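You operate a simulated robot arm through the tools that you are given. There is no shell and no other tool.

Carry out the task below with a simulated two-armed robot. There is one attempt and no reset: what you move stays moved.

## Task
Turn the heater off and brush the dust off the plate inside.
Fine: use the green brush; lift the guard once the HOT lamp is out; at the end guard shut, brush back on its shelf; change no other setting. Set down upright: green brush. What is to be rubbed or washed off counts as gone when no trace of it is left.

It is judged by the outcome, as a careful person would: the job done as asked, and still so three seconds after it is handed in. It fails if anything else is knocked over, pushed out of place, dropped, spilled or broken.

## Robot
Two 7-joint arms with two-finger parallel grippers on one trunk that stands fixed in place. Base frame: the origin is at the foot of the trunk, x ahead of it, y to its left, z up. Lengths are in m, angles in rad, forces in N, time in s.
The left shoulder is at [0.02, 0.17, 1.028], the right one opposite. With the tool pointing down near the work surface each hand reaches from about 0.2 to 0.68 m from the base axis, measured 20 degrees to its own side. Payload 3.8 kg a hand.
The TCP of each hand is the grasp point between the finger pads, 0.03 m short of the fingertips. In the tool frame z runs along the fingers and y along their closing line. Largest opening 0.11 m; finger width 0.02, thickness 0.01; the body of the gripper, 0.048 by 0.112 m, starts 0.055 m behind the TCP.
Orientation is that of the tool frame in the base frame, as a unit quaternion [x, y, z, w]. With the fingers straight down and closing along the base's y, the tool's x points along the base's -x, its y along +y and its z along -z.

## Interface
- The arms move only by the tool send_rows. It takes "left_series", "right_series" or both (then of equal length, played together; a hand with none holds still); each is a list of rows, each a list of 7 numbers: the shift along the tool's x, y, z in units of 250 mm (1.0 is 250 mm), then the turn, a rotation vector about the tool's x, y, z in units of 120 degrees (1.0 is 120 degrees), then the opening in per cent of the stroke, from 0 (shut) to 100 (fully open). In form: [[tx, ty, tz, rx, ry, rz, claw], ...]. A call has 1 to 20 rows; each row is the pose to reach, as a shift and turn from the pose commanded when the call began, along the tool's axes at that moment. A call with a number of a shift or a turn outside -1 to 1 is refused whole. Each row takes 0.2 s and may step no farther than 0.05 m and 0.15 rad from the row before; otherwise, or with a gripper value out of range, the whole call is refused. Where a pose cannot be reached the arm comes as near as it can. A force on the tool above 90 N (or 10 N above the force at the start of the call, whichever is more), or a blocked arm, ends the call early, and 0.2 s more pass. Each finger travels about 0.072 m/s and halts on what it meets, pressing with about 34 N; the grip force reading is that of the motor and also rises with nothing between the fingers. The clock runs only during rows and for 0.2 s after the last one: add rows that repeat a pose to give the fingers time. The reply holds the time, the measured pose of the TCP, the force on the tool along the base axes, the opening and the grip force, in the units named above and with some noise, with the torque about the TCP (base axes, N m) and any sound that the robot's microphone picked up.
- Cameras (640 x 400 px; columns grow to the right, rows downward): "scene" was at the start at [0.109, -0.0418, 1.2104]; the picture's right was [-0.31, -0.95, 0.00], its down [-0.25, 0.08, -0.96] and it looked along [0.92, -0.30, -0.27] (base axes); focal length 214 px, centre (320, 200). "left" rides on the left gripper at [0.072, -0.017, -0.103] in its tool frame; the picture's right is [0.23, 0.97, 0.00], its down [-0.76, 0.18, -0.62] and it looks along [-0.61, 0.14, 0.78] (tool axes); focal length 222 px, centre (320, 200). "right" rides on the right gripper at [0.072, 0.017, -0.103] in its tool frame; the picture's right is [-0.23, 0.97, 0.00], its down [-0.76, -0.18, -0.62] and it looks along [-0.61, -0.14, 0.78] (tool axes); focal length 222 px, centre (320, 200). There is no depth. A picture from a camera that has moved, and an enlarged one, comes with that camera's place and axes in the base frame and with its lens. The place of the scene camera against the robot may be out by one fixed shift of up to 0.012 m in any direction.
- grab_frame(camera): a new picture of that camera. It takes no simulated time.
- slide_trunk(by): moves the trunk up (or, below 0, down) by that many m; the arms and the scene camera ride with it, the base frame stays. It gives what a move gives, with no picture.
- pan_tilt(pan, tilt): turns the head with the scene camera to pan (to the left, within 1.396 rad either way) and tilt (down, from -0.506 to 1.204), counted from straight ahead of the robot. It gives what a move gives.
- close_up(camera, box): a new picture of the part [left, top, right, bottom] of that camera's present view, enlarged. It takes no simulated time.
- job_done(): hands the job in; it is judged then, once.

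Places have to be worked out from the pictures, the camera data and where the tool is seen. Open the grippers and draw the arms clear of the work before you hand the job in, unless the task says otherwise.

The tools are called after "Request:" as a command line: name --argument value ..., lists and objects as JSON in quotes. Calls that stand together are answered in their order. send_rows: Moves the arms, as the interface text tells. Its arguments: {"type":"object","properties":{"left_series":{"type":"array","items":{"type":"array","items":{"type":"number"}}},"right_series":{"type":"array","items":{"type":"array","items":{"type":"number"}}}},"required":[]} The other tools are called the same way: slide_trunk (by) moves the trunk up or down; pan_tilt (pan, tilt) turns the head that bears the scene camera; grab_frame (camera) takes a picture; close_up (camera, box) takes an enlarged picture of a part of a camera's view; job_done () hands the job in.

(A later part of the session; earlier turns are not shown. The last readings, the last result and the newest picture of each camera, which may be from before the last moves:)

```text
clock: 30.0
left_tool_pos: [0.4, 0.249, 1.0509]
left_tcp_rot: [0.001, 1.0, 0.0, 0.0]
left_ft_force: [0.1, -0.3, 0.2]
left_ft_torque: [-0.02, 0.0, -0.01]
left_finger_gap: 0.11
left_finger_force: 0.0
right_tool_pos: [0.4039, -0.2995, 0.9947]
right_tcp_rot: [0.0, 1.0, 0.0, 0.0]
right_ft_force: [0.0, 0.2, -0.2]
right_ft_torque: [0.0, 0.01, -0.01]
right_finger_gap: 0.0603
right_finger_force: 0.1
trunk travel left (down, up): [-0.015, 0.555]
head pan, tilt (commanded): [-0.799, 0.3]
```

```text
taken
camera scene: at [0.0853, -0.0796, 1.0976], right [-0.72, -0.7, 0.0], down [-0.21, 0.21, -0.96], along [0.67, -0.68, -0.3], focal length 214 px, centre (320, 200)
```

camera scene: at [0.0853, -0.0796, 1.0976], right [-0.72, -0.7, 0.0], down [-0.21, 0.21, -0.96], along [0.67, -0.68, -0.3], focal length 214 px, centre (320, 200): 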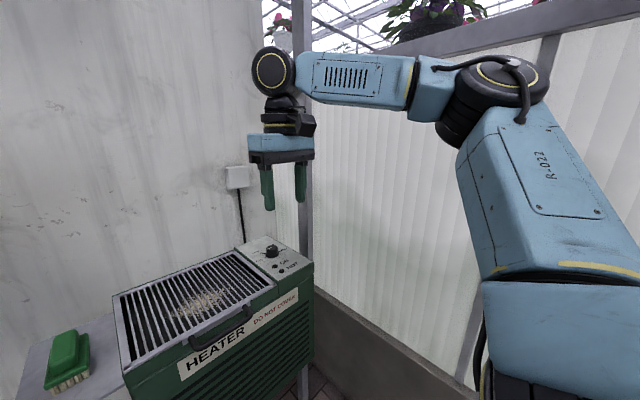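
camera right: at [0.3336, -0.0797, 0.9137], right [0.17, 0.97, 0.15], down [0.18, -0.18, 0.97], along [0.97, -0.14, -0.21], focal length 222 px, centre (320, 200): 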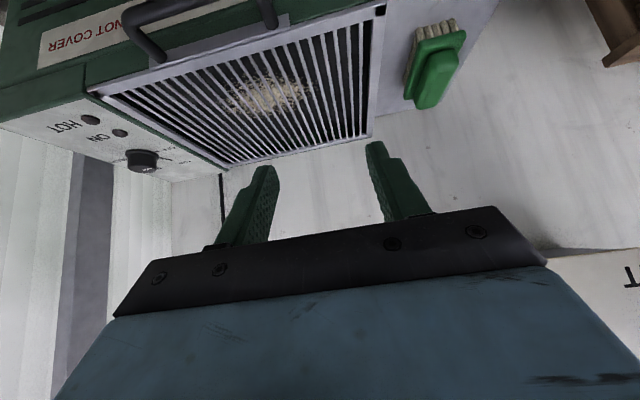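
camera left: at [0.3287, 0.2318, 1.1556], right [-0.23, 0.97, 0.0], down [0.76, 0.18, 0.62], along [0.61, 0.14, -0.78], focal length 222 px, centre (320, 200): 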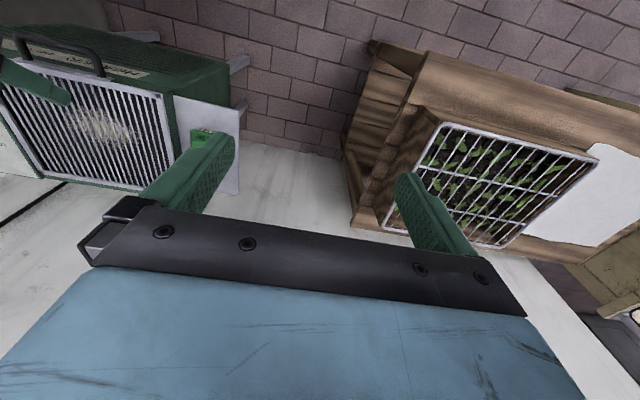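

The elbow sits out to the right and up. I approach the shelf along a more extended path: first forward to [0.53, -0.17, 0.92] with a vertical hand.

Request:
send_rows --right_series '[[-0.1, 0.1, 0.06, 0, 0, 0, 55], [-0.2, 0.2, 0.12, 0, 0, 0, 55], [-0.3, 0.3, 0.18, 0, 0, 0, 55], [-0.4, 0.4, 0.24, 0, 0, 0, 55], [-0.504, 0.52, 0.3, 0, 0, 0, 55], [-0.504, 0.52, 0.3, 0, 0, 0, 55]]'

Request:
grab_frame --camera "scene"

```text
clock: 31.4
left_tool_pos: [0.4003, 0.2485, 1.0517]
left_tcp_rot: [0.0, 1.0, 0.0, 0.0]
left_ft_force: [1.0, 0.1, 0.2]
left_ft_torque: [-0.02, 0.0, 0.01]
left_finger_gap: 0.11
left_finger_force: 0.1
right_tool_pos: [0.4974, -0.2049, 0.9354]
right_tcp_rot: [0.0, 1.0, 0.0, 0.0]
right_ft_force: [-0.4, 0.2, 0.3]
right_ft_torque: [0.02, -0.03, -0.01]
right_finger_gap: 0.0607
right_finger_force: 0.1
right hand out of reach, approached as far as the arm can: row 4, 5, 6
trunk travel left (down, up): [-0.015, 0.555]
head pan, tilt (commanded): [-0.799, 0.3]
```

```text
taken
camera scene: at [0.0844, -0.0794, 1.0977], right [-0.72, -0.7, 0.0], down [-0.21, 0.21, -0.96], along [0.67, -0.68, -0.29], focal length 214 px, centre (320, 200)
```

scene: 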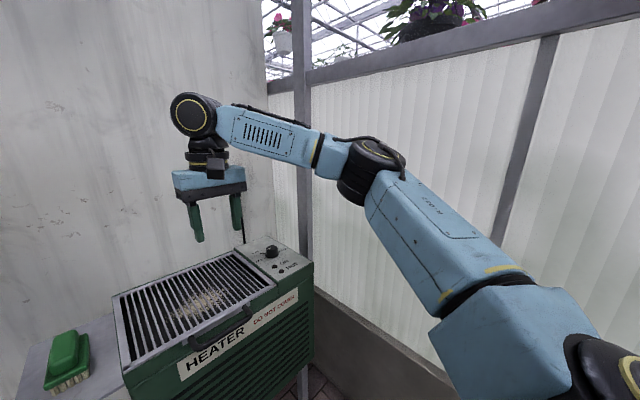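

The arm stops at [0.497, -0.205, 0.935] although the elbow is not straight, so a joint limit depends on orientation. I test yawing the hand the other way (30° clockwise) and then moving left.

Request:
send_rows --right_series '[[0, 0, 0, 0, 0, 0.0625, 55], [0, 0, 0, 0, 0, 0.125, 55], [0, 0, 0, 0, 0, 0.1875, 55], [0, 0, 0, 0, 0, 0.25, 55], [0, 0.15, 0, 0, 0, 0.25, 55], [0, 0.3, 0, 0, 0, 0.25, 55], [0, 0.4, 0, 0, 0, 0.25, 55], [0, 0.4, 0, 0, 0, 0.25, 55]]'

```text
clock: 33.2
left_tool_pos: [0.4009, 0.2492, 1.0513]
left_tcp_rot: [0.0, 1.0, 0.0, 0.001]
left_ft_force: [-0.3, 0.3, 0.4]
left_ft_torque: [-0.02, 0.01, 0.01]
left_finger_gap: 0.1099
left_finger_force: 0.1
right_tool_pos: [0.4729, -0.1729, 0.9154]
right_tcp_rot: [0.258, 0.966, 0.0, 0.001]
right_ft_force: [0.3, -0.1, 0.4]
right_ft_torque: [-0.01, 0.02, 0.03]
right_finger_gap: 0.0602
right_finger_force: 0.1
right hand out of reach, approached as far as the arm can: row 5, 6, 7, 8
trunk travel left (down, up): [-0.015, 0.555]
head pan, tilt (commanded): [-0.799, 0.3]
```

Yaw makes no difference; the limit is in the shoulder with this elbow posture. I look at the left arm's posture for comparison.

Request:
pan_tilt --pan 0.7 --tilt 0.35

Request:
grab_frame --camera "scene"

```text
clock: 34.8
left_tool_pos: [0.4019, 0.25, 1.0506]
left_tcp_rot: [0.001, 1.0, 0.0, 0.0]
left_ft_force: [-0.2, -0.3, -1.0]
left_ft_torque: [-0.01, 0.0, 0.02]
left_finger_gap: 0.1104
left_finger_force: 0.0
right_tool_pos: [0.4738, -0.1734, 0.9173]
right_tcp_rot: [0.259, 0.966, 0.0, 0.0]
right_ft_force: [0.1, 0.2, 0.3]
right_ft_torque: [-0.01, -0.01, -0.01]
right_finger_gap: 0.0607
right_finger_force: 0.0
trunk travel left (down, up): [-0.015, 0.555]
head pan, tilt (commanded): [0.7, 0.351]
```

```text
taken
camera scene: at [0.0915, 0.0472, 1.0929], right [0.64, -0.77, 0.0], down [-0.26, -0.22, -0.94], along [0.72, 0.6, -0.34], focal length 214 px, centre (320, 200)
```

scene: 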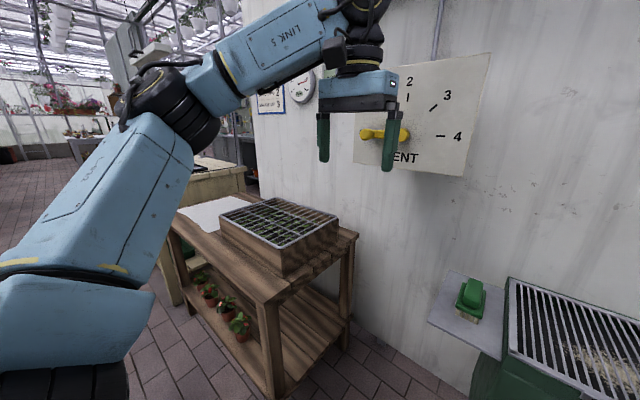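

Left arm, mirrored, began in a pose the right should reach too. I test that mirrored pose ([0.478, -0.0875, 1.05], vertical) with the right hand to learn how height affects the limit.

Request:
send_rows --right_series '[[0.02, 0.0, -0.13, 0, 0, -0.0625, 55], [0.04, 0.02, -0.266, 0, 0, -0.125, 55], [0.06, 0.05, -0.4, 0, 0, -0.1875, 55], [0.08, 0.1, -0.532, 0, 0, -0.25, 55], [0.12, 0.2, -0.532, 0, 0, -0.25, 55], [0.1575, 0.306, -0.532, 0, 0, -0.25, 55], [0.1575, 0.306, -0.532, 0, 0, -0.25, 55]]'

```text
clock: 36.4
left_tool_pos: [0.4011, 0.2494, 1.0513]
left_tcp_rot: [-0.001, 1.0, 0.0, 0.0]
left_ft_force: [0.6, 0.5, 0.5]
left_ft_torque: [0.03, 0.01, -0.04]
left_finger_gap: 0.1103
left_finger_force: 0.1
right_tool_pos: [0.4185, -0.1716, 1.0103]
right_tcp_rot: [0.0, 1.0, 0.0, 0.0]
right_ft_force: [0.0, 0.8, 0.2]
right_ft_torque: [0.01, 0.01, 0.01]
right_finger_gap: 0.0605
right_finger_force: 0.1
right hand out of reach, approached as far as the arm can: row 1, 2, 3, 4, 5, 6, 7
trunk travel left (down, up): [-0.015, 0.555]
head pan, tilt (commanded): [0.7, 0.351]
```

Still stuck, so the right arm's posture has drifted into a corner. I look at it again.

Request:
pan_tilt --pan -0.7 --tilt 0.3

Request:
grab_frame --camera "scene"

Request:
grab_frame --camera "left"

```text
clock: 37.9
left_tool_pos: [0.4006, 0.2485, 1.0522]
left_tcp_rot: [0.0, 1.0, 0.0, 0.0]
left_ft_force: [0.3, 0.6, -0.4]
left_ft_torque: [-0.01, 0.0, 0.02]
left_finger_gap: 0.11
left_finger_force: 0.0
right_tool_pos: [0.4193, -0.173, 1.0106]
right_tcp_rot: [-0.001, 1.0, -0.001, 0.0]
right_ft_force: [0.4, 0.1, 0.2]
right_ft_torque: [0.0, 0.01, 0.02]
right_finger_gap: 0.0605
right_finger_force: 0.0
trunk travel left (down, up): [-0.015, 0.555]
head pan, tilt (commanded): [-0.7, 0.3]
```

```text
taken
camera scene: at [0.0917, -0.0728, 1.0976], right [-0.64, -0.77, 0.0], down [-0.23, 0.19, -0.96], along [0.73, -0.61, -0.3], focal length 214 px, centre (320, 200)
```

scene: 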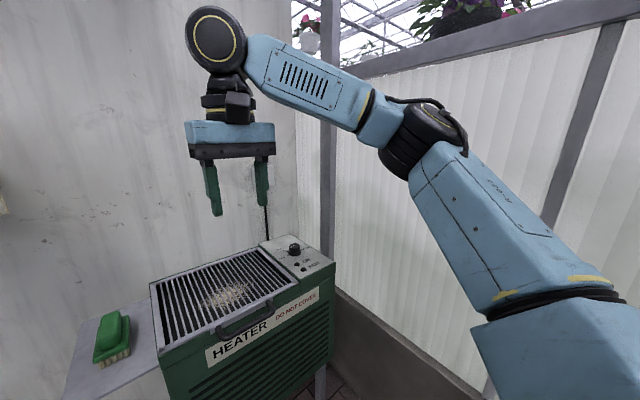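

```text
taken
camera left: at [0.3286, 0.2318, 1.1556], right [-0.23, 0.97, 0.0], down [0.76, 0.18, 0.62], along [0.61, 0.14, -0.78], focal length 222 px, centre (320, 200)
```

left: 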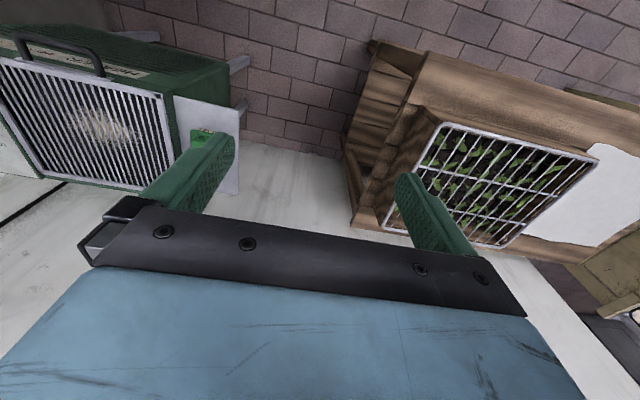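

The right arm's shoulder joint seems to stop about 38° abducted, so it cannot work near the centre. I test how far the left arm reaches inward: toward a point above the brush at [0.56, 0.04, 0.90].

Request:
send_rows --left_series '[[-0.08, -0.105, 0.075, 0, 0, 0, 55], [-0.16, -0.21, 0.15, 0, 0, 0, 55], [-0.24, -0.315, 0.225, 0, 0, 0, 55], [-0.32, -0.42, 0.3, 0, 0, 0, 55], [-0.4, -0.525, 0.375, 0, 0, 0, 55], [-0.48, -0.63, 0.45, 0, 0, 0, 55], [-0.56, -0.735, 0.525, 0, 0, 0, 55], [-0.64, -0.84, 0.6, 0, 0, 0, 55], [-0.64, -0.84, 0.6, 0, 0, 0, 55]]'

```text
clock: 39.9
left_tool_pos: [0.5595, 0.0368, 0.9006]
left_tcp_rot: [-0.001, 1.0, 0.0, 0.0]
left_ft_force: [0.2, -0.6, -0.5]
left_ft_torque: [0.0, -0.03, 0.02]
left_finger_gap: 0.0606
left_finger_force: 0.1
right_tool_pos: [0.4201, -0.1716, 1.0098]
right_tcp_rot: [0.001, 1.0, 0.001, 0.001]
right_ft_force: [0.0, -0.8, -0.2]
right_ft_torque: [0.0, 0.01, 0.03]
right_finger_gap: 0.0604
right_finger_force: 0.1
trunk travel left (down, up): [-0.015, 0.555]
head pan, tilt (commanded): [-0.7, 0.3]
```

The left arm reaches there freely, so the left hand will do guard and brush. First I move the right hand out of the way to the right.

Request:
send_rows --right_series '[[0.06, -0.148, -0.05, 0, 0, 0, 55], [0.12, -0.296, -0.1, 0, 0, 0, 55], [0.18, -0.444, -0.15, 0, 0, 0, 55], [0.24, -0.592, -0.2, 0, 0, 0, 55], [0.24, -0.592, -0.2, 0, 0, 0, 55]]'

Request:
pan_tilt --pan -0.25 --tilt 0.65

Request:
grab_frame --camera "scene"

Request:
grab_frame --camera "left"

```text
clock: 41.1
left_tool_pos: [0.5601, 0.039, 0.9008]
left_tcp_rot: [-0.001, 1.0, -0.001, 0.001]
left_ft_force: [-0.5, 0.8, 0.8]
left_ft_torque: [0.03, 0.04, 0.03]
left_finger_gap: 0.0606
left_finger_force: 0.1
right_tool_pos: [0.3624, -0.3233, 1.0653]
right_tcp_rot: [0.0, 1.0, 0.001, -0.001]
right_ft_force: [-0.6, 0.2, -0.2]
right_ft_torque: [-0.01, -0.01, 0.0]
right_finger_gap: 0.0606
right_finger_force: 0.0
trunk travel left (down, up): [-0.015, 0.555]
head pan, tilt (commanded): [-0.7, 0.3]
```

```text
clock: 42.0
left_tool_pos: [0.5595, 0.0383, 0.9001]
left_tcp_rot: [0.0, 1.0, 0.0, 0.0]
left_ft_force: [-0.3, 0.5, 0.8]
left_ft_torque: [0.01, 0.02, -0.01]
left_finger_gap: 0.0606
left_finger_force: 0.1
right_tool_pos: [0.3621, -0.3204, 1.065]
right_tcp_rot: [-0.001, 1.0, 0.0, -0.001]
right_ft_force: [0.3, 0.2, 0.6]
right_ft_torque: [0.02, -0.01, 0.02]
right_finger_gap: 0.0606
right_finger_force: 0.1
trunk travel left (down, up): [-0.015, 0.555]
head pan, tilt (commanded): [-0.25, 0.649]
```

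```text
taken
camera scene: at [0.1043, -0.0342, 1.0659], right [-0.25, -0.97, 0.0], down [-0.59, 0.15, -0.8], along [0.77, -0.2, -0.6], focal length 214 px, centre (320, 200)
```

scene: 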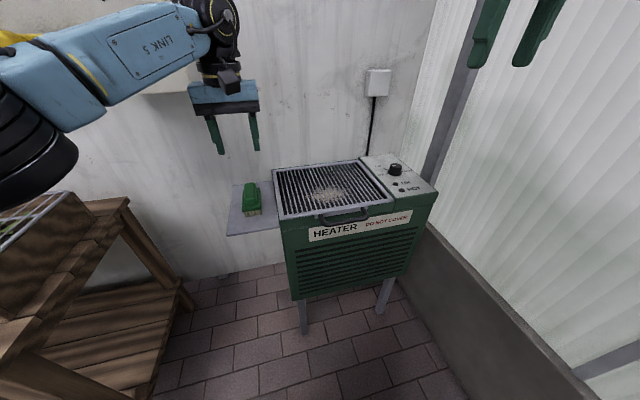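

```text
taken
camera left: at [0.4873, 0.0206, 1.0041], right [-0.23, 0.97, 0.0], down [0.76, 0.18, 0.62], along [0.61, 0.14, -0.78], focal length 222 px, centre (320, 200)
```

left: 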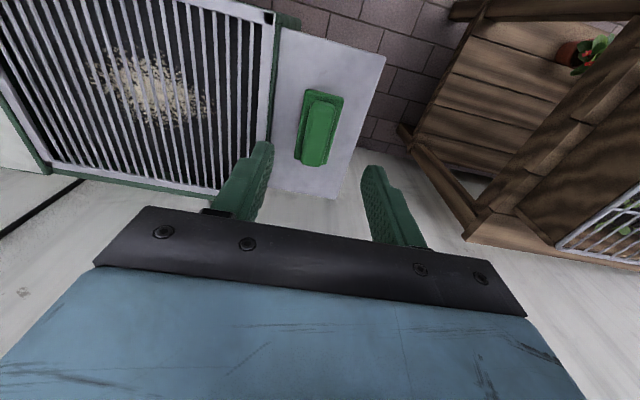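

While the left hand is here, I take close-ups of the brush and the dust to fix their positions.

Request:
close_up --camera "left" --box '[250, 60, 410, 210]'

Request:
close_up --camera "left" --box '[0, 0, 300, 210]'

Request:
close_up --camera "scene" --box '[220, 140, 450, 280]'

```text
2.67 times, centred on (330, 135) of left
camera zoom: at [0.4873, 0.0206, 1.0041], right [-0.23, 0.97, 0.0], down [0.76, 0.18, 0.62], along [0.61, 0.14, -0.78], focal length 592 px, centre (293, 373)
```

zoom: 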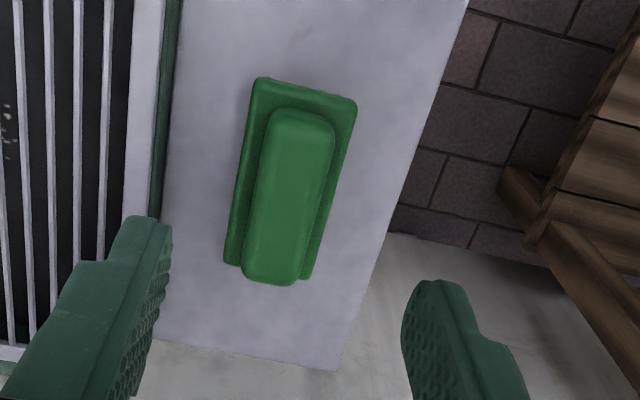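

```text
1.90 times, centred on (150, 105) of left
camera zoom: at [0.4873, 0.0206, 1.0041], right [-0.23, 0.97, 0.0], down [0.76, 0.18, 0.62], along [0.61, 0.14, -0.78], focal length 423 px, centre (644, 381)
```

zoom: 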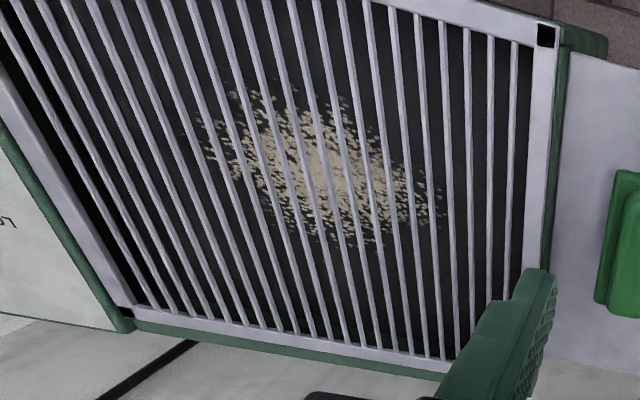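

```text
2.78 times, centred on (335, 210) of scene
camera zoom: at [0.1043, -0.0342, 1.0659], right [-0.25, -0.97, 0.0], down [-0.59, 0.15, -0.8], along [0.77, -0.2, -0.6], focal length 597 px, centre (278, 172)
```

zoom: 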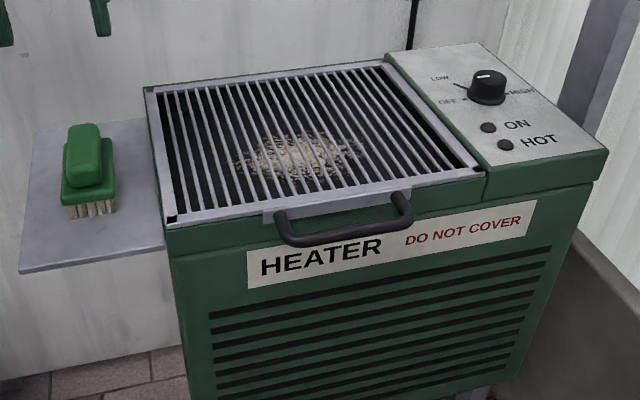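

Brush base measured at x 0.550–0.642, y 0.019–0.063; I zoom in on the brush in the scene camera to judge its heights.

Request:
close_up --camera "scene" --box '[225, 170, 285, 240]'

Request:
close_up --camera "scene" --box '[300, 190, 390, 246]'

```text
5.71 times, centred on (255, 205) of scene
camera zoom: at [0.1043, -0.0342, 1.0659], right [-0.25, -0.97, 0.0], down [-0.59, 0.15, -0.8], along [0.77, -0.2, -0.6], focal length 1226 px, centre (691, 171)
```

zoom: 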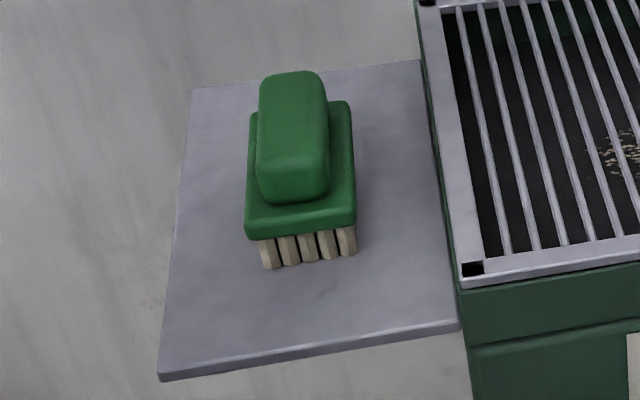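

```text
7.11 times, centred on (345, 218) of scene
camera zoom: at [0.1043, -0.0342, 1.0659], right [-0.25, -0.97, 0.0], down [-0.59, 0.15, -0.8], along [0.77, -0.2, -0.6], focal length 1525 px, centre (142, 72)
```

zoom: 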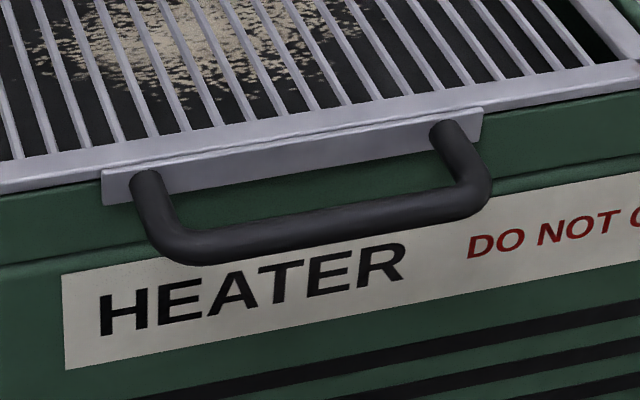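

Heights: shelf 0.70, brush base top about 0.723, handle top about 0.74; the guard's bar is about 13 mm thick. I raise the trunk 0.08 m to suit the guard swing, then turn the left hand to grip a horizontal bar.

Request:
slide_trunk --by 0.08

Request:
send_rows --left_series '[[0.0533, -0.0627, 0.0433, -0.0217, -0.0217, 0.0597, 40], [0.1067, -0.1253, 0.0867, -0.0435, -0.0435, 0.1194, 40], [0.16, -0.188, 0.13, -0.0652, -0.0652, 0.1792, 40], [0.2133, -0.2507, 0.1733, -0.087, -0.087, 0.2389, 40], [0.2667, -0.3133, 0.2167, -0.1087, -0.1087, 0.2986, 40], [0.32, -0.376, 0.26, -0.1305, -0.1305, 0.3583, 40], [0.3733, -0.4387, 0.3033, -0.1522, -0.1522, 0.418, 40], [0.4267, -0.5013, 0.3467, -0.1739, -0.1739, 0.4777, 40], [0.48, -0.564, 0.39, -0.1957, -0.1957, 0.5375, 40], [0.5333, -0.6267, 0.4333, -0.2174, -0.2174, 0.5972, 40], [0.5867, -0.6893, 0.4767, -0.2392, -0.2392, 0.6569, 40], [0.64, -0.752, 0.52, -0.2609, -0.2609, 0.7166, 40], [0.64, -0.752, 0.52, -0.2609, -0.2609, 0.7166, 40]]'

```text
clock: 43.2
left_tool_pos: [0.5597, 0.0377, 0.9806]
left_tcp_rot: [0.001, 1.0, 0.0, -0.001]
left_ft_force: [-0.1, -0.6, 0.3]
left_ft_torque: [0.03, 0.03, 0.0]
left_finger_gap: 0.0605
left_finger_force: 0.0
right_tool_pos: [0.3621, -0.3231, 1.1433]
right_tcp_rot: [0.0, 1.0, 0.0, 0.0]
right_ft_force: [0.7, -0.4, 0.0]
right_ft_torque: [0.0, -0.03, 0.0]
right_finger_gap: 0.0601
right_finger_force: 0.0
trunk travel left (down, up): [-0.095, 0.475]
head pan, tilt (commanded): [-0.25, 0.649]
```

```text
clock: 46.0
left_tool_pos: [0.3995, -0.1485, 0.8502]
left_tcp_rot: [0.665, 0.663, 0.242, 0.243]
left_ft_force: [0.4, -0.1, -0.5]
left_ft_torque: [-0.04, -0.03, 0.0]
left_finger_gap: 0.0439
left_finger_force: 0.0
right_tool_pos: [0.3615, -0.3237, 1.1446]
right_tcp_rot: [-0.001, 1.0, 0.0, 0.001]
right_ft_force: [-0.5, -0.9, -0.3]
right_ft_torque: [-0.05, 0.01, 0.02]
right_finger_gap: 0.0605
right_finger_force: 0.1
trunk travel left (down, up): [-0.095, 0.475]
head pan, tilt (commanded): [-0.25, 0.649]
```

The left hand reached [0.40, -0.149, 0.85] in the wanted orientation. I look from both cameras at the bar.

Request:
grab_frame --camera "left"

Request:
grab_frame --camera "scene"

Request:
grab_frame --camera "right"

```text
taken
camera left: at [0.3206, -0.0766, 0.9189], right [0.75, 0.23, 0.63], down [-0.27, -0.76, 0.59], along [0.61, -0.61, -0.51], focal length 222 px, centre (320, 200)
```

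left: 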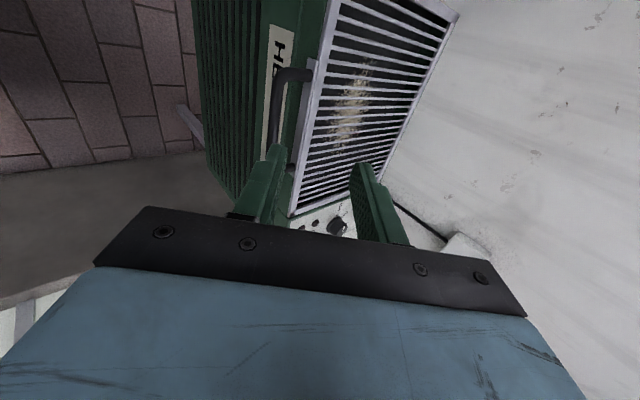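

```text
taken
camera scene: at [0.1043, -0.0342, 1.1458], right [-0.25, -0.97, 0.0], down [-0.59, 0.15, -0.8], along [0.77, -0.2, -0.6], focal length 214 px, centre (320, 200)
```

scene: 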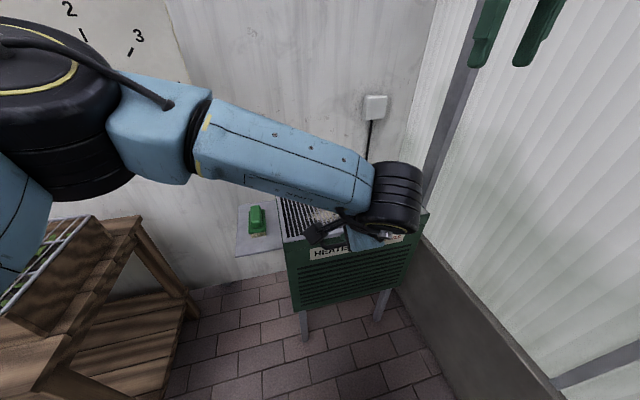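

```text
taken
camera right: at [0.289, -0.3061, 1.248], right [0.23, 0.97, 0.0], down [0.76, -0.18, 0.62], along [0.61, -0.14, -0.78], focal length 222 px, centre (320, 200)
```

right: 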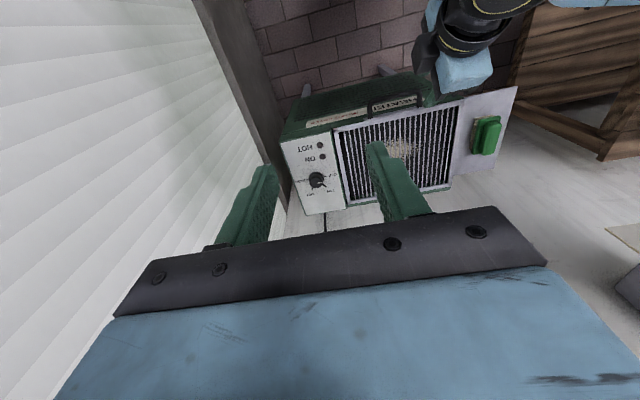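

I enlarge the bar in the left view to measure it.

Request:
close_up --camera "left" --box '[220, 40, 380, 240]'

Request:
close_up --camera "right" --box '[270, 60, 530, 220]'

```text
2.00 times, centred on (300, 140) of left
camera zoom: at [0.3206, -0.0766, 0.9189], right [0.75, 0.23, 0.63], down [-0.27, -0.76, 0.59], along [0.61, -0.61, -0.51], focal length 444 px, centre (360, 320)
```

zoom: 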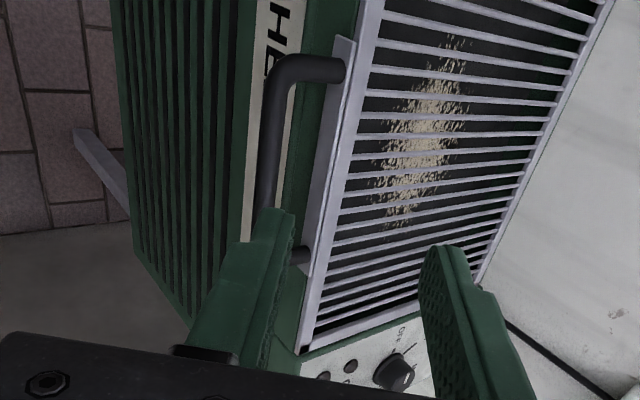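

```text
2.46 times, centred on (400, 140) of right
camera zoom: at [0.289, -0.3061, 1.248], right [0.23, 0.97, 0.0], down [0.76, -0.18, 0.62], along [0.61, -0.14, -0.78], focal length 547 px, centre (123, 348)
```

zoom: 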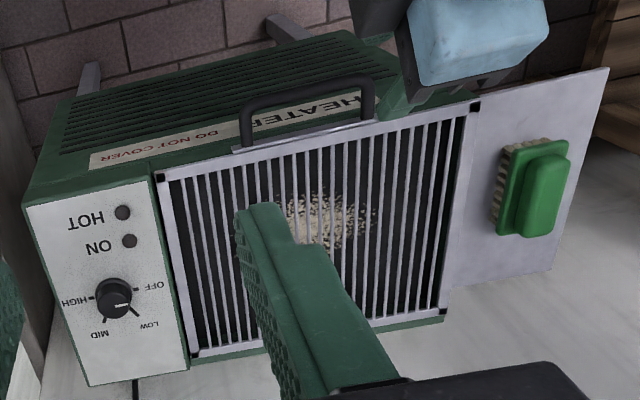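

The bar line is near x≈0.450, z≈0.718 (y -0.125…-0.22). I align the hand on the bar's line and advance partway, with the fingers 30 mm apart.

Request:
send_rows --left_series '[[-0.023, -0.093, 0, 0, 0, 0, 27], [-0.046, -0.186, 0, 0, 0, 0, 27], [-0.046, -0.186, 0.12, 0, 0, 0, 27], [-0.046, -0.186, 0.24, 0, 0, 0, 27], [-0.046, -0.186, 0.24, 0, 0, 0, 27]]'

Request:
close_up --camera "left" --box '[220, 40, 400, 240]'

Request:
close_up --camera "right" --box '[330, 40, 490, 140]'

```text
clock: 47.2
left_tool_pos: [0.4038, -0.1613, 0.7747]
left_tcp_rot: [0.663, 0.665, 0.243, 0.242]
left_ft_force: [0.1, 0.5, -0.4]
left_ft_torque: [-0.05, -0.02, 0.0]
left_finger_gap: 0.0295
left_finger_force: 0.1
right_tool_pos: [0.3627, -0.3221, 1.1437]
right_tcp_rot: [0.0, 1.0, -0.001, 0.0]
right_ft_force: [-0.5, 0.9, 0.0]
right_ft_torque: [0.02, 0.02, -0.02]
right_finger_gap: 0.0605
right_finger_force: 0.1
trunk travel left (down, up): [-0.095, 0.475]
head pan, tilt (commanded): [-0.25, 0.649]
```

```text
2.00 times, centred on (310, 140) of left
camera zoom: at [0.3242, -0.0897, 0.8438], right [0.75, 0.23, 0.63], down [-0.26, -0.76, 0.59], along [0.61, -0.61, -0.51], focal length 444 px, centre (340, 320)
```

zoom: 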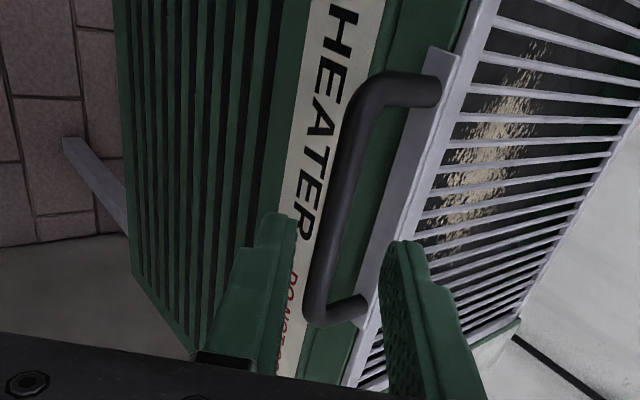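

```text
4.00 times, centred on (410, 90) of right
camera zoom: at [0.289, -0.306, 1.248], right [0.23, 0.97, 0.0], down [0.76, -0.18, 0.62], along [0.61, -0.14, -0.78], focal length 888 px, centre (-40, 640)
```

zoom: 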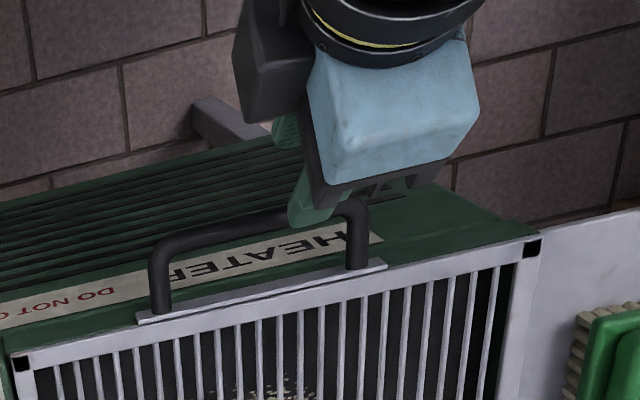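

The bar lies centrally between the fingertips, about 0.069 m ahead along the tool. I advance 0.056 m to straddle it.

Request:
send_rows --left_series '[[0, 0.002, 0.08, 0, 0, 0, 27], [0, 0.003, 0.16, 0, 0, 0, 27], [0, 0.003, 0.226, 0, 0, 0, 27], [0, 0.003, 0.226, 0, 0, 0, 27]]'

Request:
close_up --camera "left" --box '[220, 40, 400, 240]'

Request:
close_up --camera "right" --box '[330, 40, 490, 140]'

```text
clock: 48.2
left_tool_pos: [0.4383, -0.1632, 0.7328]
left_tcp_rot: [0.664, 0.665, 0.242, 0.242]
left_ft_force: [-0.3, -0.1, 0.6]
left_ft_torque: [0.0, -0.01, 0.01]
left_finger_gap: 0.0294
left_finger_force: 0.1
right_tool_pos: [0.3625, -0.3231, 1.1446]
right_tcp_rot: [0.0, 1.0, 0.0, 0.0]
right_ft_force: [0.1, 0.2, 0.5]
right_ft_torque: [0.02, 0.02, 0.02]
right_finger_gap: 0.0607
right_finger_force: 0.0
trunk travel left (down, up): [-0.095, 0.475]
head pan, tilt (commanded): [-0.25, 0.649]
```

```text
2.00 times, centred on (310, 140) of left
camera zoom: at [0.3592, -0.0908, 0.8015], right [0.75, 0.23, 0.63], down [-0.26, -0.76, 0.59], along [0.61, -0.61, -0.51], focal length 444 px, centre (340, 320)
```

zoom: 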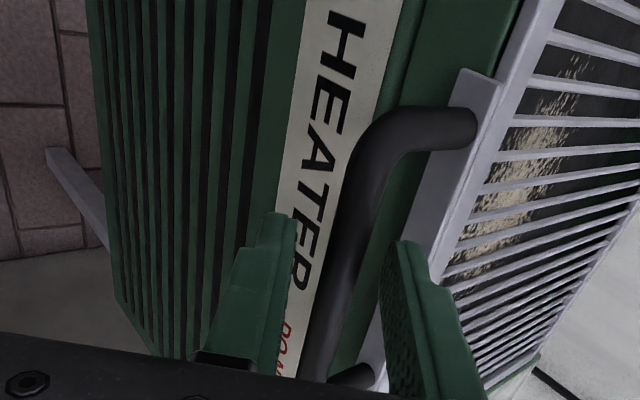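

```text
4.00 times, centred on (410, 90) of right
camera zoom: at [0.289, -0.306, 1.248], right [0.23, 0.97, 0.0], down [0.76, -0.18, 0.62], along [0.61, -0.14, -0.78], focal length 888 px, centre (-40, 640)
```

zoom: 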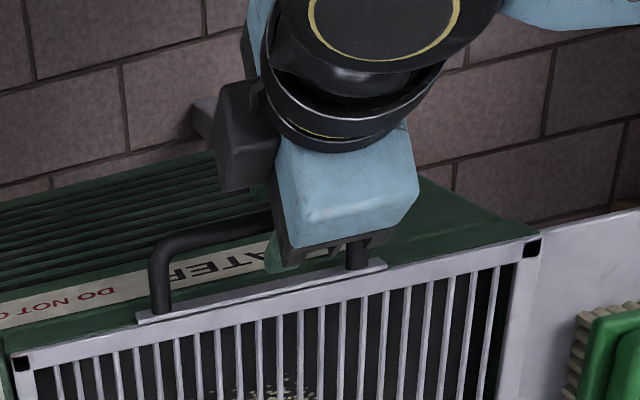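

The bar is between the fingers, nearly centred. I close to about 18 mm to cage it loosely.

Request:
send_rows --left_series '[[0, 0.008, 0, 0, 0, 0, 20], [0, 0.008, 0, 0, 0, 0, 16], [0, 0.008, 0, 0, 0, 0, 16]]'

```text
clock: 49.0
left_tool_pos: [0.4399, -0.1625, 0.7342]
left_tcp_rot: [0.664, 0.665, 0.242, 0.242]
left_ft_force: [-0.7, -0.2, 0.7]
left_ft_torque: [0.01, -0.02, -0.04]
left_finger_gap: 0.018
left_finger_force: 0.1
right_tool_pos: [0.3635, -0.3227, 1.144]
right_tcp_rot: [0.001, 1.0, 0.0, 0.0]
right_ft_force: [-0.2, 0.0, -0.5]
right_ft_torque: [-0.02, 0.0, 0.02]
right_finger_gap: 0.0606
right_finger_force: 0.1
trunk travel left (down, up): [-0.095, 0.475]
head pan, tilt (commanded): [-0.25, 0.649]
```

Caged with no contact force. I lift along the hinge arc to about 20° as a first step and watch the forces.

Request:
send_rows --left_series '[[0, 0.0703, -0.0732, -0.0167, 0, 0, 16], [0, 0.1389, -0.1403, -0.0333, 0, 0, 16], [0, 0.2129, -0.2007, -0.05, 0, 0, 16], [0, 0.292, -0.2546, -0.0667, 0, 0, 16], [0, 0.292, -0.2546, -0.0667, 0, 0, 16]]'

Request:
grab_frame --camera "left"

Request:
close_up --camera "right" --box '[270, 20, 530, 220]'

Request:
close_up --camera "scene" --box '[220, 140, 450, 280]'

```text
clock: 50.2
left_tool_pos: [0.456, -0.1625, 0.8295]
left_tcp_rot: [0.646, 0.646, 0.288, 0.287]
left_ft_force: [0.4, -0.1, 0.9]
left_ft_torque: [0.02, 0.01, 0.0]
left_finger_gap: 0.0175
left_finger_force: 0.0
right_tool_pos: [0.3639, -0.3233, 1.1449]
right_tcp_rot: [0.001, 1.0, 0.0, 0.0]
right_ft_force: [0.3, 0.5, -0.1]
right_ft_torque: [0.02, 0.03, 0.0]
right_finger_gap: 0.0604
right_finger_force: 0.0
trunk travel left (down, up): [-0.095, 0.475]
head pan, tilt (commanded): [-0.25, 0.649]
```

```text
taken
camera left: at [0.3684, -0.0895, 0.8861], right [0.65, 0.23, 0.72], down [-0.34, -0.76, 0.55], along [0.68, -0.61, -0.42], focal length 222 px, centre (320, 200)
```

left: 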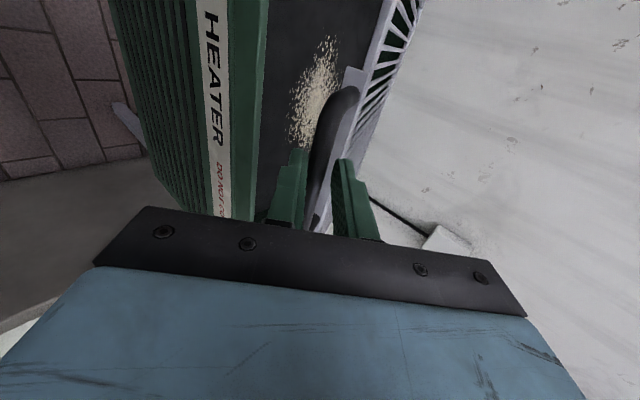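

```text
2.00 times, centred on (400, 120) of right
camera zoom: at [0.289, -0.306, 1.248], right [0.23, 0.97, 0.0], down [0.76, -0.18, 0.62], along [0.61, -0.14, -0.78], focal length 444 px, centre (160, 360)
```

zoom: 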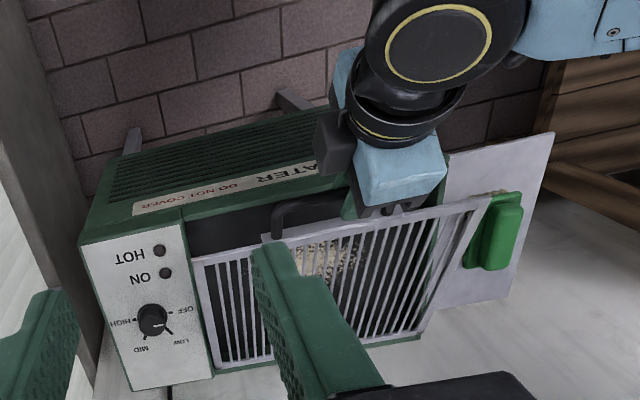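

```text
2.78 times, centred on (335, 210) of scene
camera zoom: at [0.1043, -0.0342, 1.1458], right [-0.25, -0.97, 0.0], down [-0.59, 0.15, -0.8], along [0.77, -0.2, -0.6], focal length 597 px, centre (278, 172)
```

zoom: 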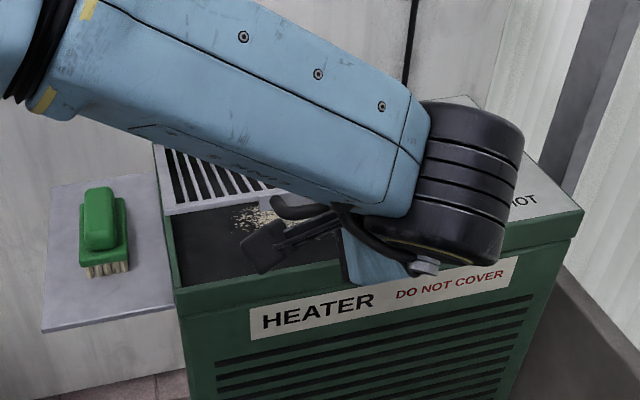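

The guard lifts smoothly with hardly any force. I continue along the arc to about 60°.

Request:
send_rows --left_series '[[0, 0.144, -0.0511, -0.0267, 0, 0, 16], [0, 0.2934, -0.0811, -0.0533, 0, 0, 16], [0, 0.446, -0.0895, -0.08, 0, 0, 16], [0, 0.598, -0.0757, -0.1067, 0, 0, 16], [0, 0.747, -0.0406, -0.1333, 0, 0, 16], [0, 0.747, -0.0406, -0.1333, 0, 0, 16]]'

Request:
grab_frame --camera "left"

Request:
close_up --camera "right" --box '[270, 20, 530, 220]'

Request:
grab_frame --camera "scene"

```text
clock: 51.6
left_tool_pos: [0.573, -0.1624, 0.9732]
left_tcp_rot: [0.599, 0.6, 0.376, 0.375]
left_ft_force: [-0.3, 0.1, -0.1]
left_ft_torque: [0.02, -0.01, 0.0]
left_finger_gap: 0.0176
left_finger_force: 0.0
right_tool_pos: [0.363, -0.3234, 1.1445]
right_tcp_rot: [0.0, 1.0, 0.001, 0.0]
right_ft_force: [-0.2, 0.3, 0.1]
right_ft_torque: [0.01, 0.0, 0.01]
right_finger_gap: 0.0605
right_finger_force: 0.1
trunk travel left (down, up): [-0.095, 0.475]
head pan, tilt (commanded): [-0.25, 0.649]
```

```text
taken
camera left: at [0.4728, -0.0895, 1.0042], right [0.43, 0.23, 0.88], down [-0.48, -0.76, 0.43], along [0.77, -0.61, -0.21], focal length 222 px, centre (320, 200)
```

left: 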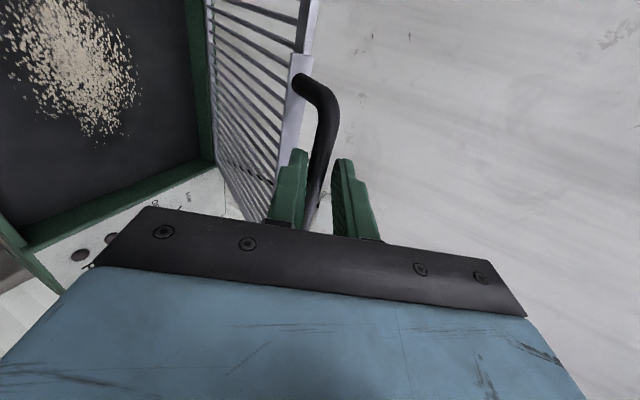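

```text
2.00 times, centred on (400, 120) of right
camera zoom: at [0.289, -0.306, 1.248], right [0.23, 0.97, 0.0], down [0.76, -0.18, 0.62], along [0.61, -0.14, -0.78], focal length 444 px, centre (160, 360)
```

zoom: 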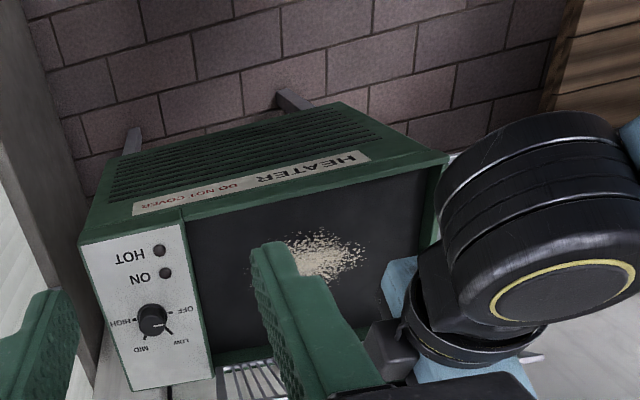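

```text
taken
camera scene: at [0.1043, -0.0341, 1.1458], right [-0.25, -0.97, 0.0], down [-0.59, 0.15, -0.8], along [0.77, -0.2, -0.6], focal length 214 px, centre (320, 200)
```

scene: 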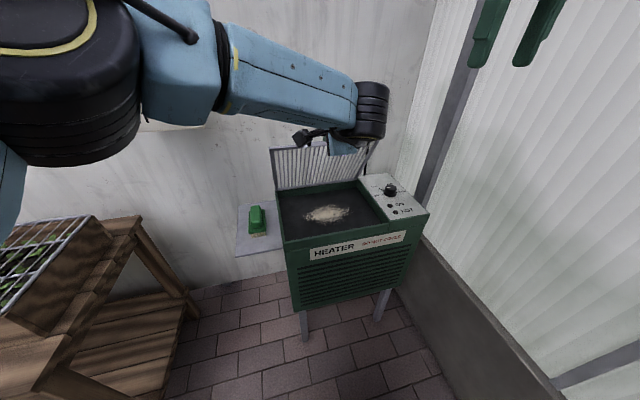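

Force still near zero, as if the guard carries itself. I look closely at which finger the bar touches, if any.

Request:
close_up --camera "left" --box '[260, 60, 400, 240]'

```text
2.22 times, centred on (330, 150) of left
camera zoom: at [0.4728, -0.0895, 1.0042], right [0.43, 0.23, 0.88], down [-0.48, -0.76, 0.43], along [0.77, -0.61, -0.21], focal length 494 px, centre (298, 311)
```

zoom: 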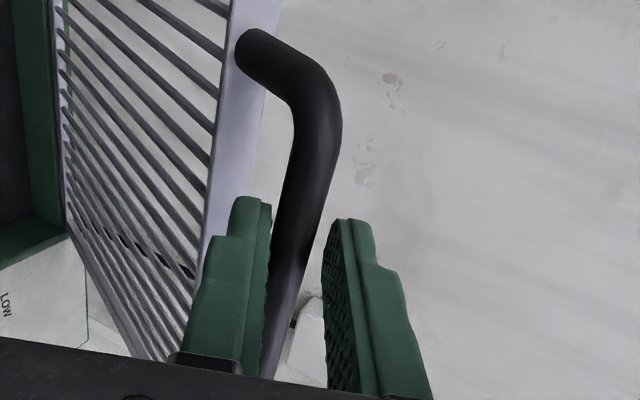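

The bar rests against the lower finger. I back that finger off by 4 mm to see whether the guard follows or stays.

Request:
send_rows --left_series '[[0, -0.016, 0, 0, 0, 0, 16], [0, -0.016, 0, 0, 0, 0, 16], [0, -0.016, 0, 0, 0, 0, 16]]'

Request:
close_up --camera "left" --box '[260, 60, 400, 240]'

```text
clock: 52.4
left_tool_pos: [0.5715, -0.1617, 0.9692]
left_tcp_rot: [0.599, 0.599, 0.376, 0.375]
left_ft_force: [-0.1, 0.3, 0.7]
left_ft_torque: [-0.02, -0.03, 0.01]
left_finger_gap: 0.0175
left_finger_force: 0.1
right_tool_pos: [0.3623, -0.3231, 1.144]
right_tcp_rot: [0.0, 1.0, 0.0, 0.0]
right_ft_force: [-0.1, 0.6, 1.0]
right_ft_torque: [0.01, 0.01, 0.01]
right_finger_gap: 0.0607
right_finger_force: 0.2
trunk travel left (down, up): [-0.095, 0.475]
head pan, tilt (commanded): [-0.25, 0.649]
```

```text
2.22 times, centred on (330, 150) of left
camera zoom: at [0.471, -0.0892, 1.0005], right [0.43, 0.23, 0.88], down [-0.48, -0.76, 0.43], along [0.77, -0.61, -0.22], focal length 494 px, centre (298, 311)
```

zoom: 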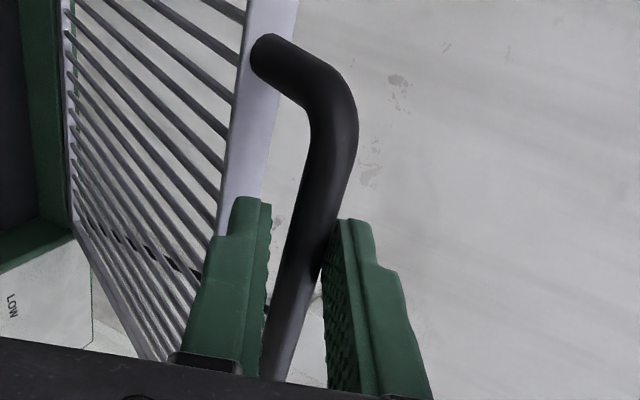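

The guard stays where it is without support, so its hinge holds by friction. I open it further to about 86°.

Request:
send_rows --left_series '[[0, 0.1374, 0.0934, -0.025, 0, 0, 16], [0, 0.2448, 0.2031, -0.05, 0, 0, 16], [0, 0.3362, 0.3276, -0.075, 0, 0, 16], [0, 0.3562, 0.3606, -0.0833, 0, 0, 16], [0, 0.3562, 0.3606, -0.0833, 0, 0, 16]]'

Request:
close_up --camera "left" --box '[240, 60, 420, 240]'

Request:
grab_frame --camera "scene"

```text
clock: 53.6
left_tool_pos: [0.66, -0.1363, 1.0017]
left_tcp_rot: [0.569, 0.561, 0.422, 0.428]
left_ft_force: [-2.9, -30.5, 1.4]
left_ft_torque: [-0.46, 0.44, -0.44]
left_finger_gap: 0.0173
left_finger_force: 0.1
left hand out of reach, approached as far as the arm can: row 1, 2, 3, 4, 5
right_tool_pos: [0.3625, -0.3264, 1.1431]
right_tcp_rot: [0.0, 1.0, 0.003, 0.0]
right_ft_force: [-0.7, 0.9, -1.2]
right_ft_torque: [-0.03, -0.01, 0.05]
right_finger_gap: 0.0605
right_finger_force: 0.0
trunk travel left (down, up): [-0.095, 0.475]
head pan, tilt (commanded): [-0.25, 0.649]
```

```text
2.22 times, centred on (330, 150) of left
camera zoom: at [0.5568, -0.0632, 1.0139], right [0.27, 0.22, 0.94], down [-0.56, -0.75, 0.34], along [0.78, -0.62, -0.08], focal length 494 px, centre (298, 311)
```

zoom: 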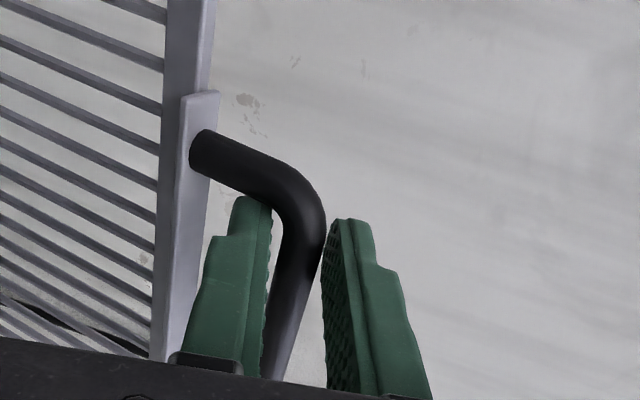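

```text
taken
camera scene: at [0.104, -0.0377, 1.1458], right [-0.25, -0.97, 0.0], down [-0.59, 0.15, -0.8], along [0.77, -0.19, -0.6], focal length 214 px, centre (320, 200)
```

scene: 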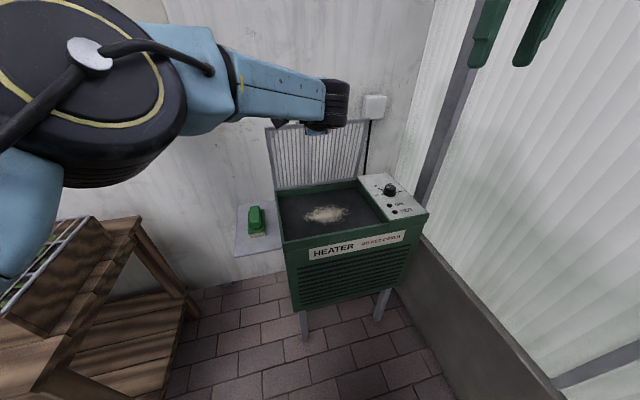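

The arm ran out of reach near 80° and drifted left, pressing the handle's post sideways with 30 N. I ease it back: 2 cm to the right and 1 cm back.

Request:
send_rows --left_series '[[-0.04, 0, -0.02, 0, 0, 0, 16], [-0.08, 0, -0.04, 0, 0, 0, 16], [-0.08, 0, -0.04, 0, 0, 0, 16]]'

Request:
close_up --camera "left" --box '[240, 60, 420, 240]'

```text
clock: 54.4
left_tool_pos: [0.6489, -0.1407, 1.0043]
left_tcp_rot: [0.563, 0.565, 0.427, 0.426]
left_ft_force: [-0.6, 1.2, -1.9]
left_ft_torque: [0.02, 0.1, 0.0]
left_finger_gap: 0.0181
left_finger_force: 0.6
left hand out of reach, approached as far as the arm can: row 1, 2, 3
right_tool_pos: [0.3635, -0.3232, 1.1448]
right_tcp_rot: [0.0, 1.0, 0.0, 0.0]
right_ft_force: [1.0, 0.2, 0.2]
right_ft_torque: [0.0, 0.0, 0.0]
right_finger_gap: 0.0605
right_finger_force: 0.0
trunk travel left (down, up): [-0.095, 0.475]
head pan, tilt (commanded): [-0.25, 0.649]
```

```text
2.22 times, centred on (330, 150) of left
camera zoom: at [0.5436, -0.0694, 1.0163], right [0.26, 0.23, 0.94], down [-0.55, -0.76, 0.34], along [0.79, -0.6, -0.08], focal length 494 px, centre (298, 311)
```

zoom: 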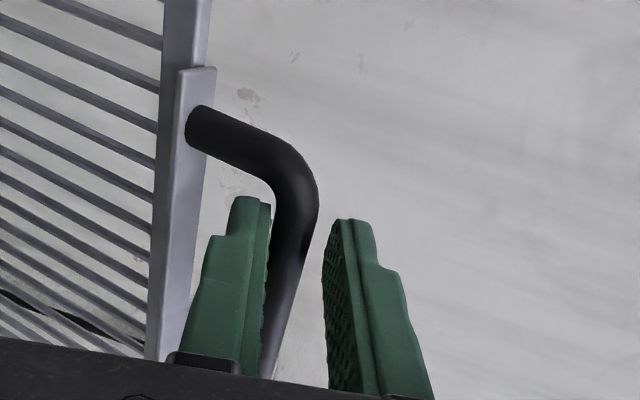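

Lateral force is gone; the guard is near 78–80°. I open the fingers and draw back along the tool axis, then check that the guard stays up.

Request:
send_rows --left_series '[[0, 0, 0, 0, 0, 0, 25], [0, 0, 0, 0, 0, 0, 32], [0, 0, -0.1, 0, 0, 0, 32], [0, 0, -0.25, 0, 0, 0, 32], [0, 0, -0.4, 0, 0, 0, 32], [0, 0, -0.4, 0, 0, 0, 32]]'

Request:
grab_frame --camera "left"

Request:
grab_frame --camera "scene"

```text
clock: 55.8
left_tool_pos: [0.5501, -0.1443, 1.0293]
left_tcp_rot: [0.564, 0.565, 0.426, 0.426]
left_ft_force: [-0.3, -0.7, -0.2]
left_ft_torque: [0.01, 0.04, -0.06]
left_finger_gap: 0.0353
left_finger_force: 0.0
right_tool_pos: [0.3615, -0.3229, 1.1446]
right_tcp_rot: [0.0, 1.0, 0.0, 0.0]
right_ft_force: [0.6, -1.0, 0.1]
right_ft_torque: [0.03, 0.01, 0.0]
right_finger_gap: 0.0604
right_finger_force: 0.0
trunk travel left (down, up): [-0.095, 0.475]
head pan, tilt (commanded): [-0.25, 0.649]
```

```text
taken
camera left: at [0.4458, -0.072, 1.043], right [0.27, 0.23, 0.94], down [-0.55, -0.76, 0.34], along [0.79, -0.61, -0.08], focal length 222 px, centre (320, 200)
```

left: 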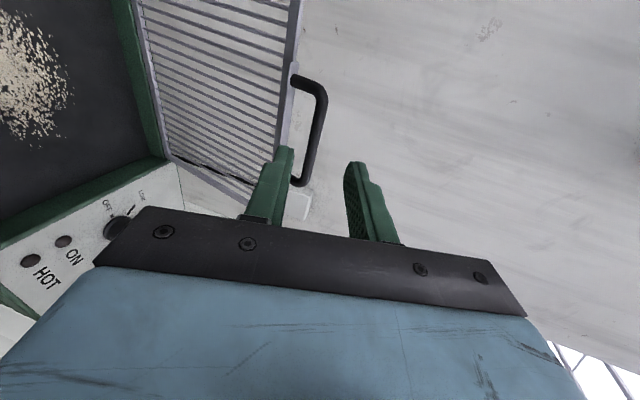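

```text
taken
camera scene: at [0.1043, -0.0341, 1.1458], right [-0.25, -0.97, 0.0], down [-0.59, 0.15, -0.8], along [0.77, -0.2, -0.6], focal length 214 px, centre (320, 200)
```

scene: 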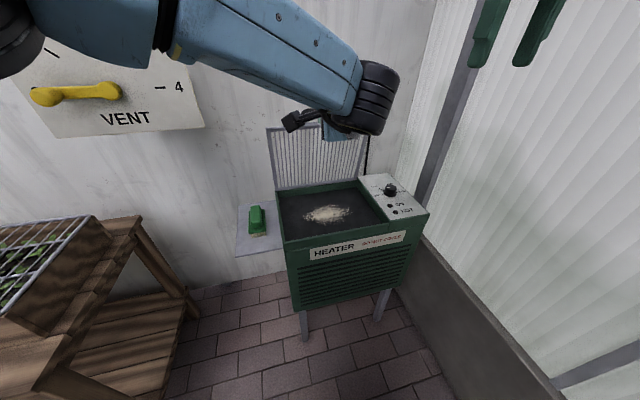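

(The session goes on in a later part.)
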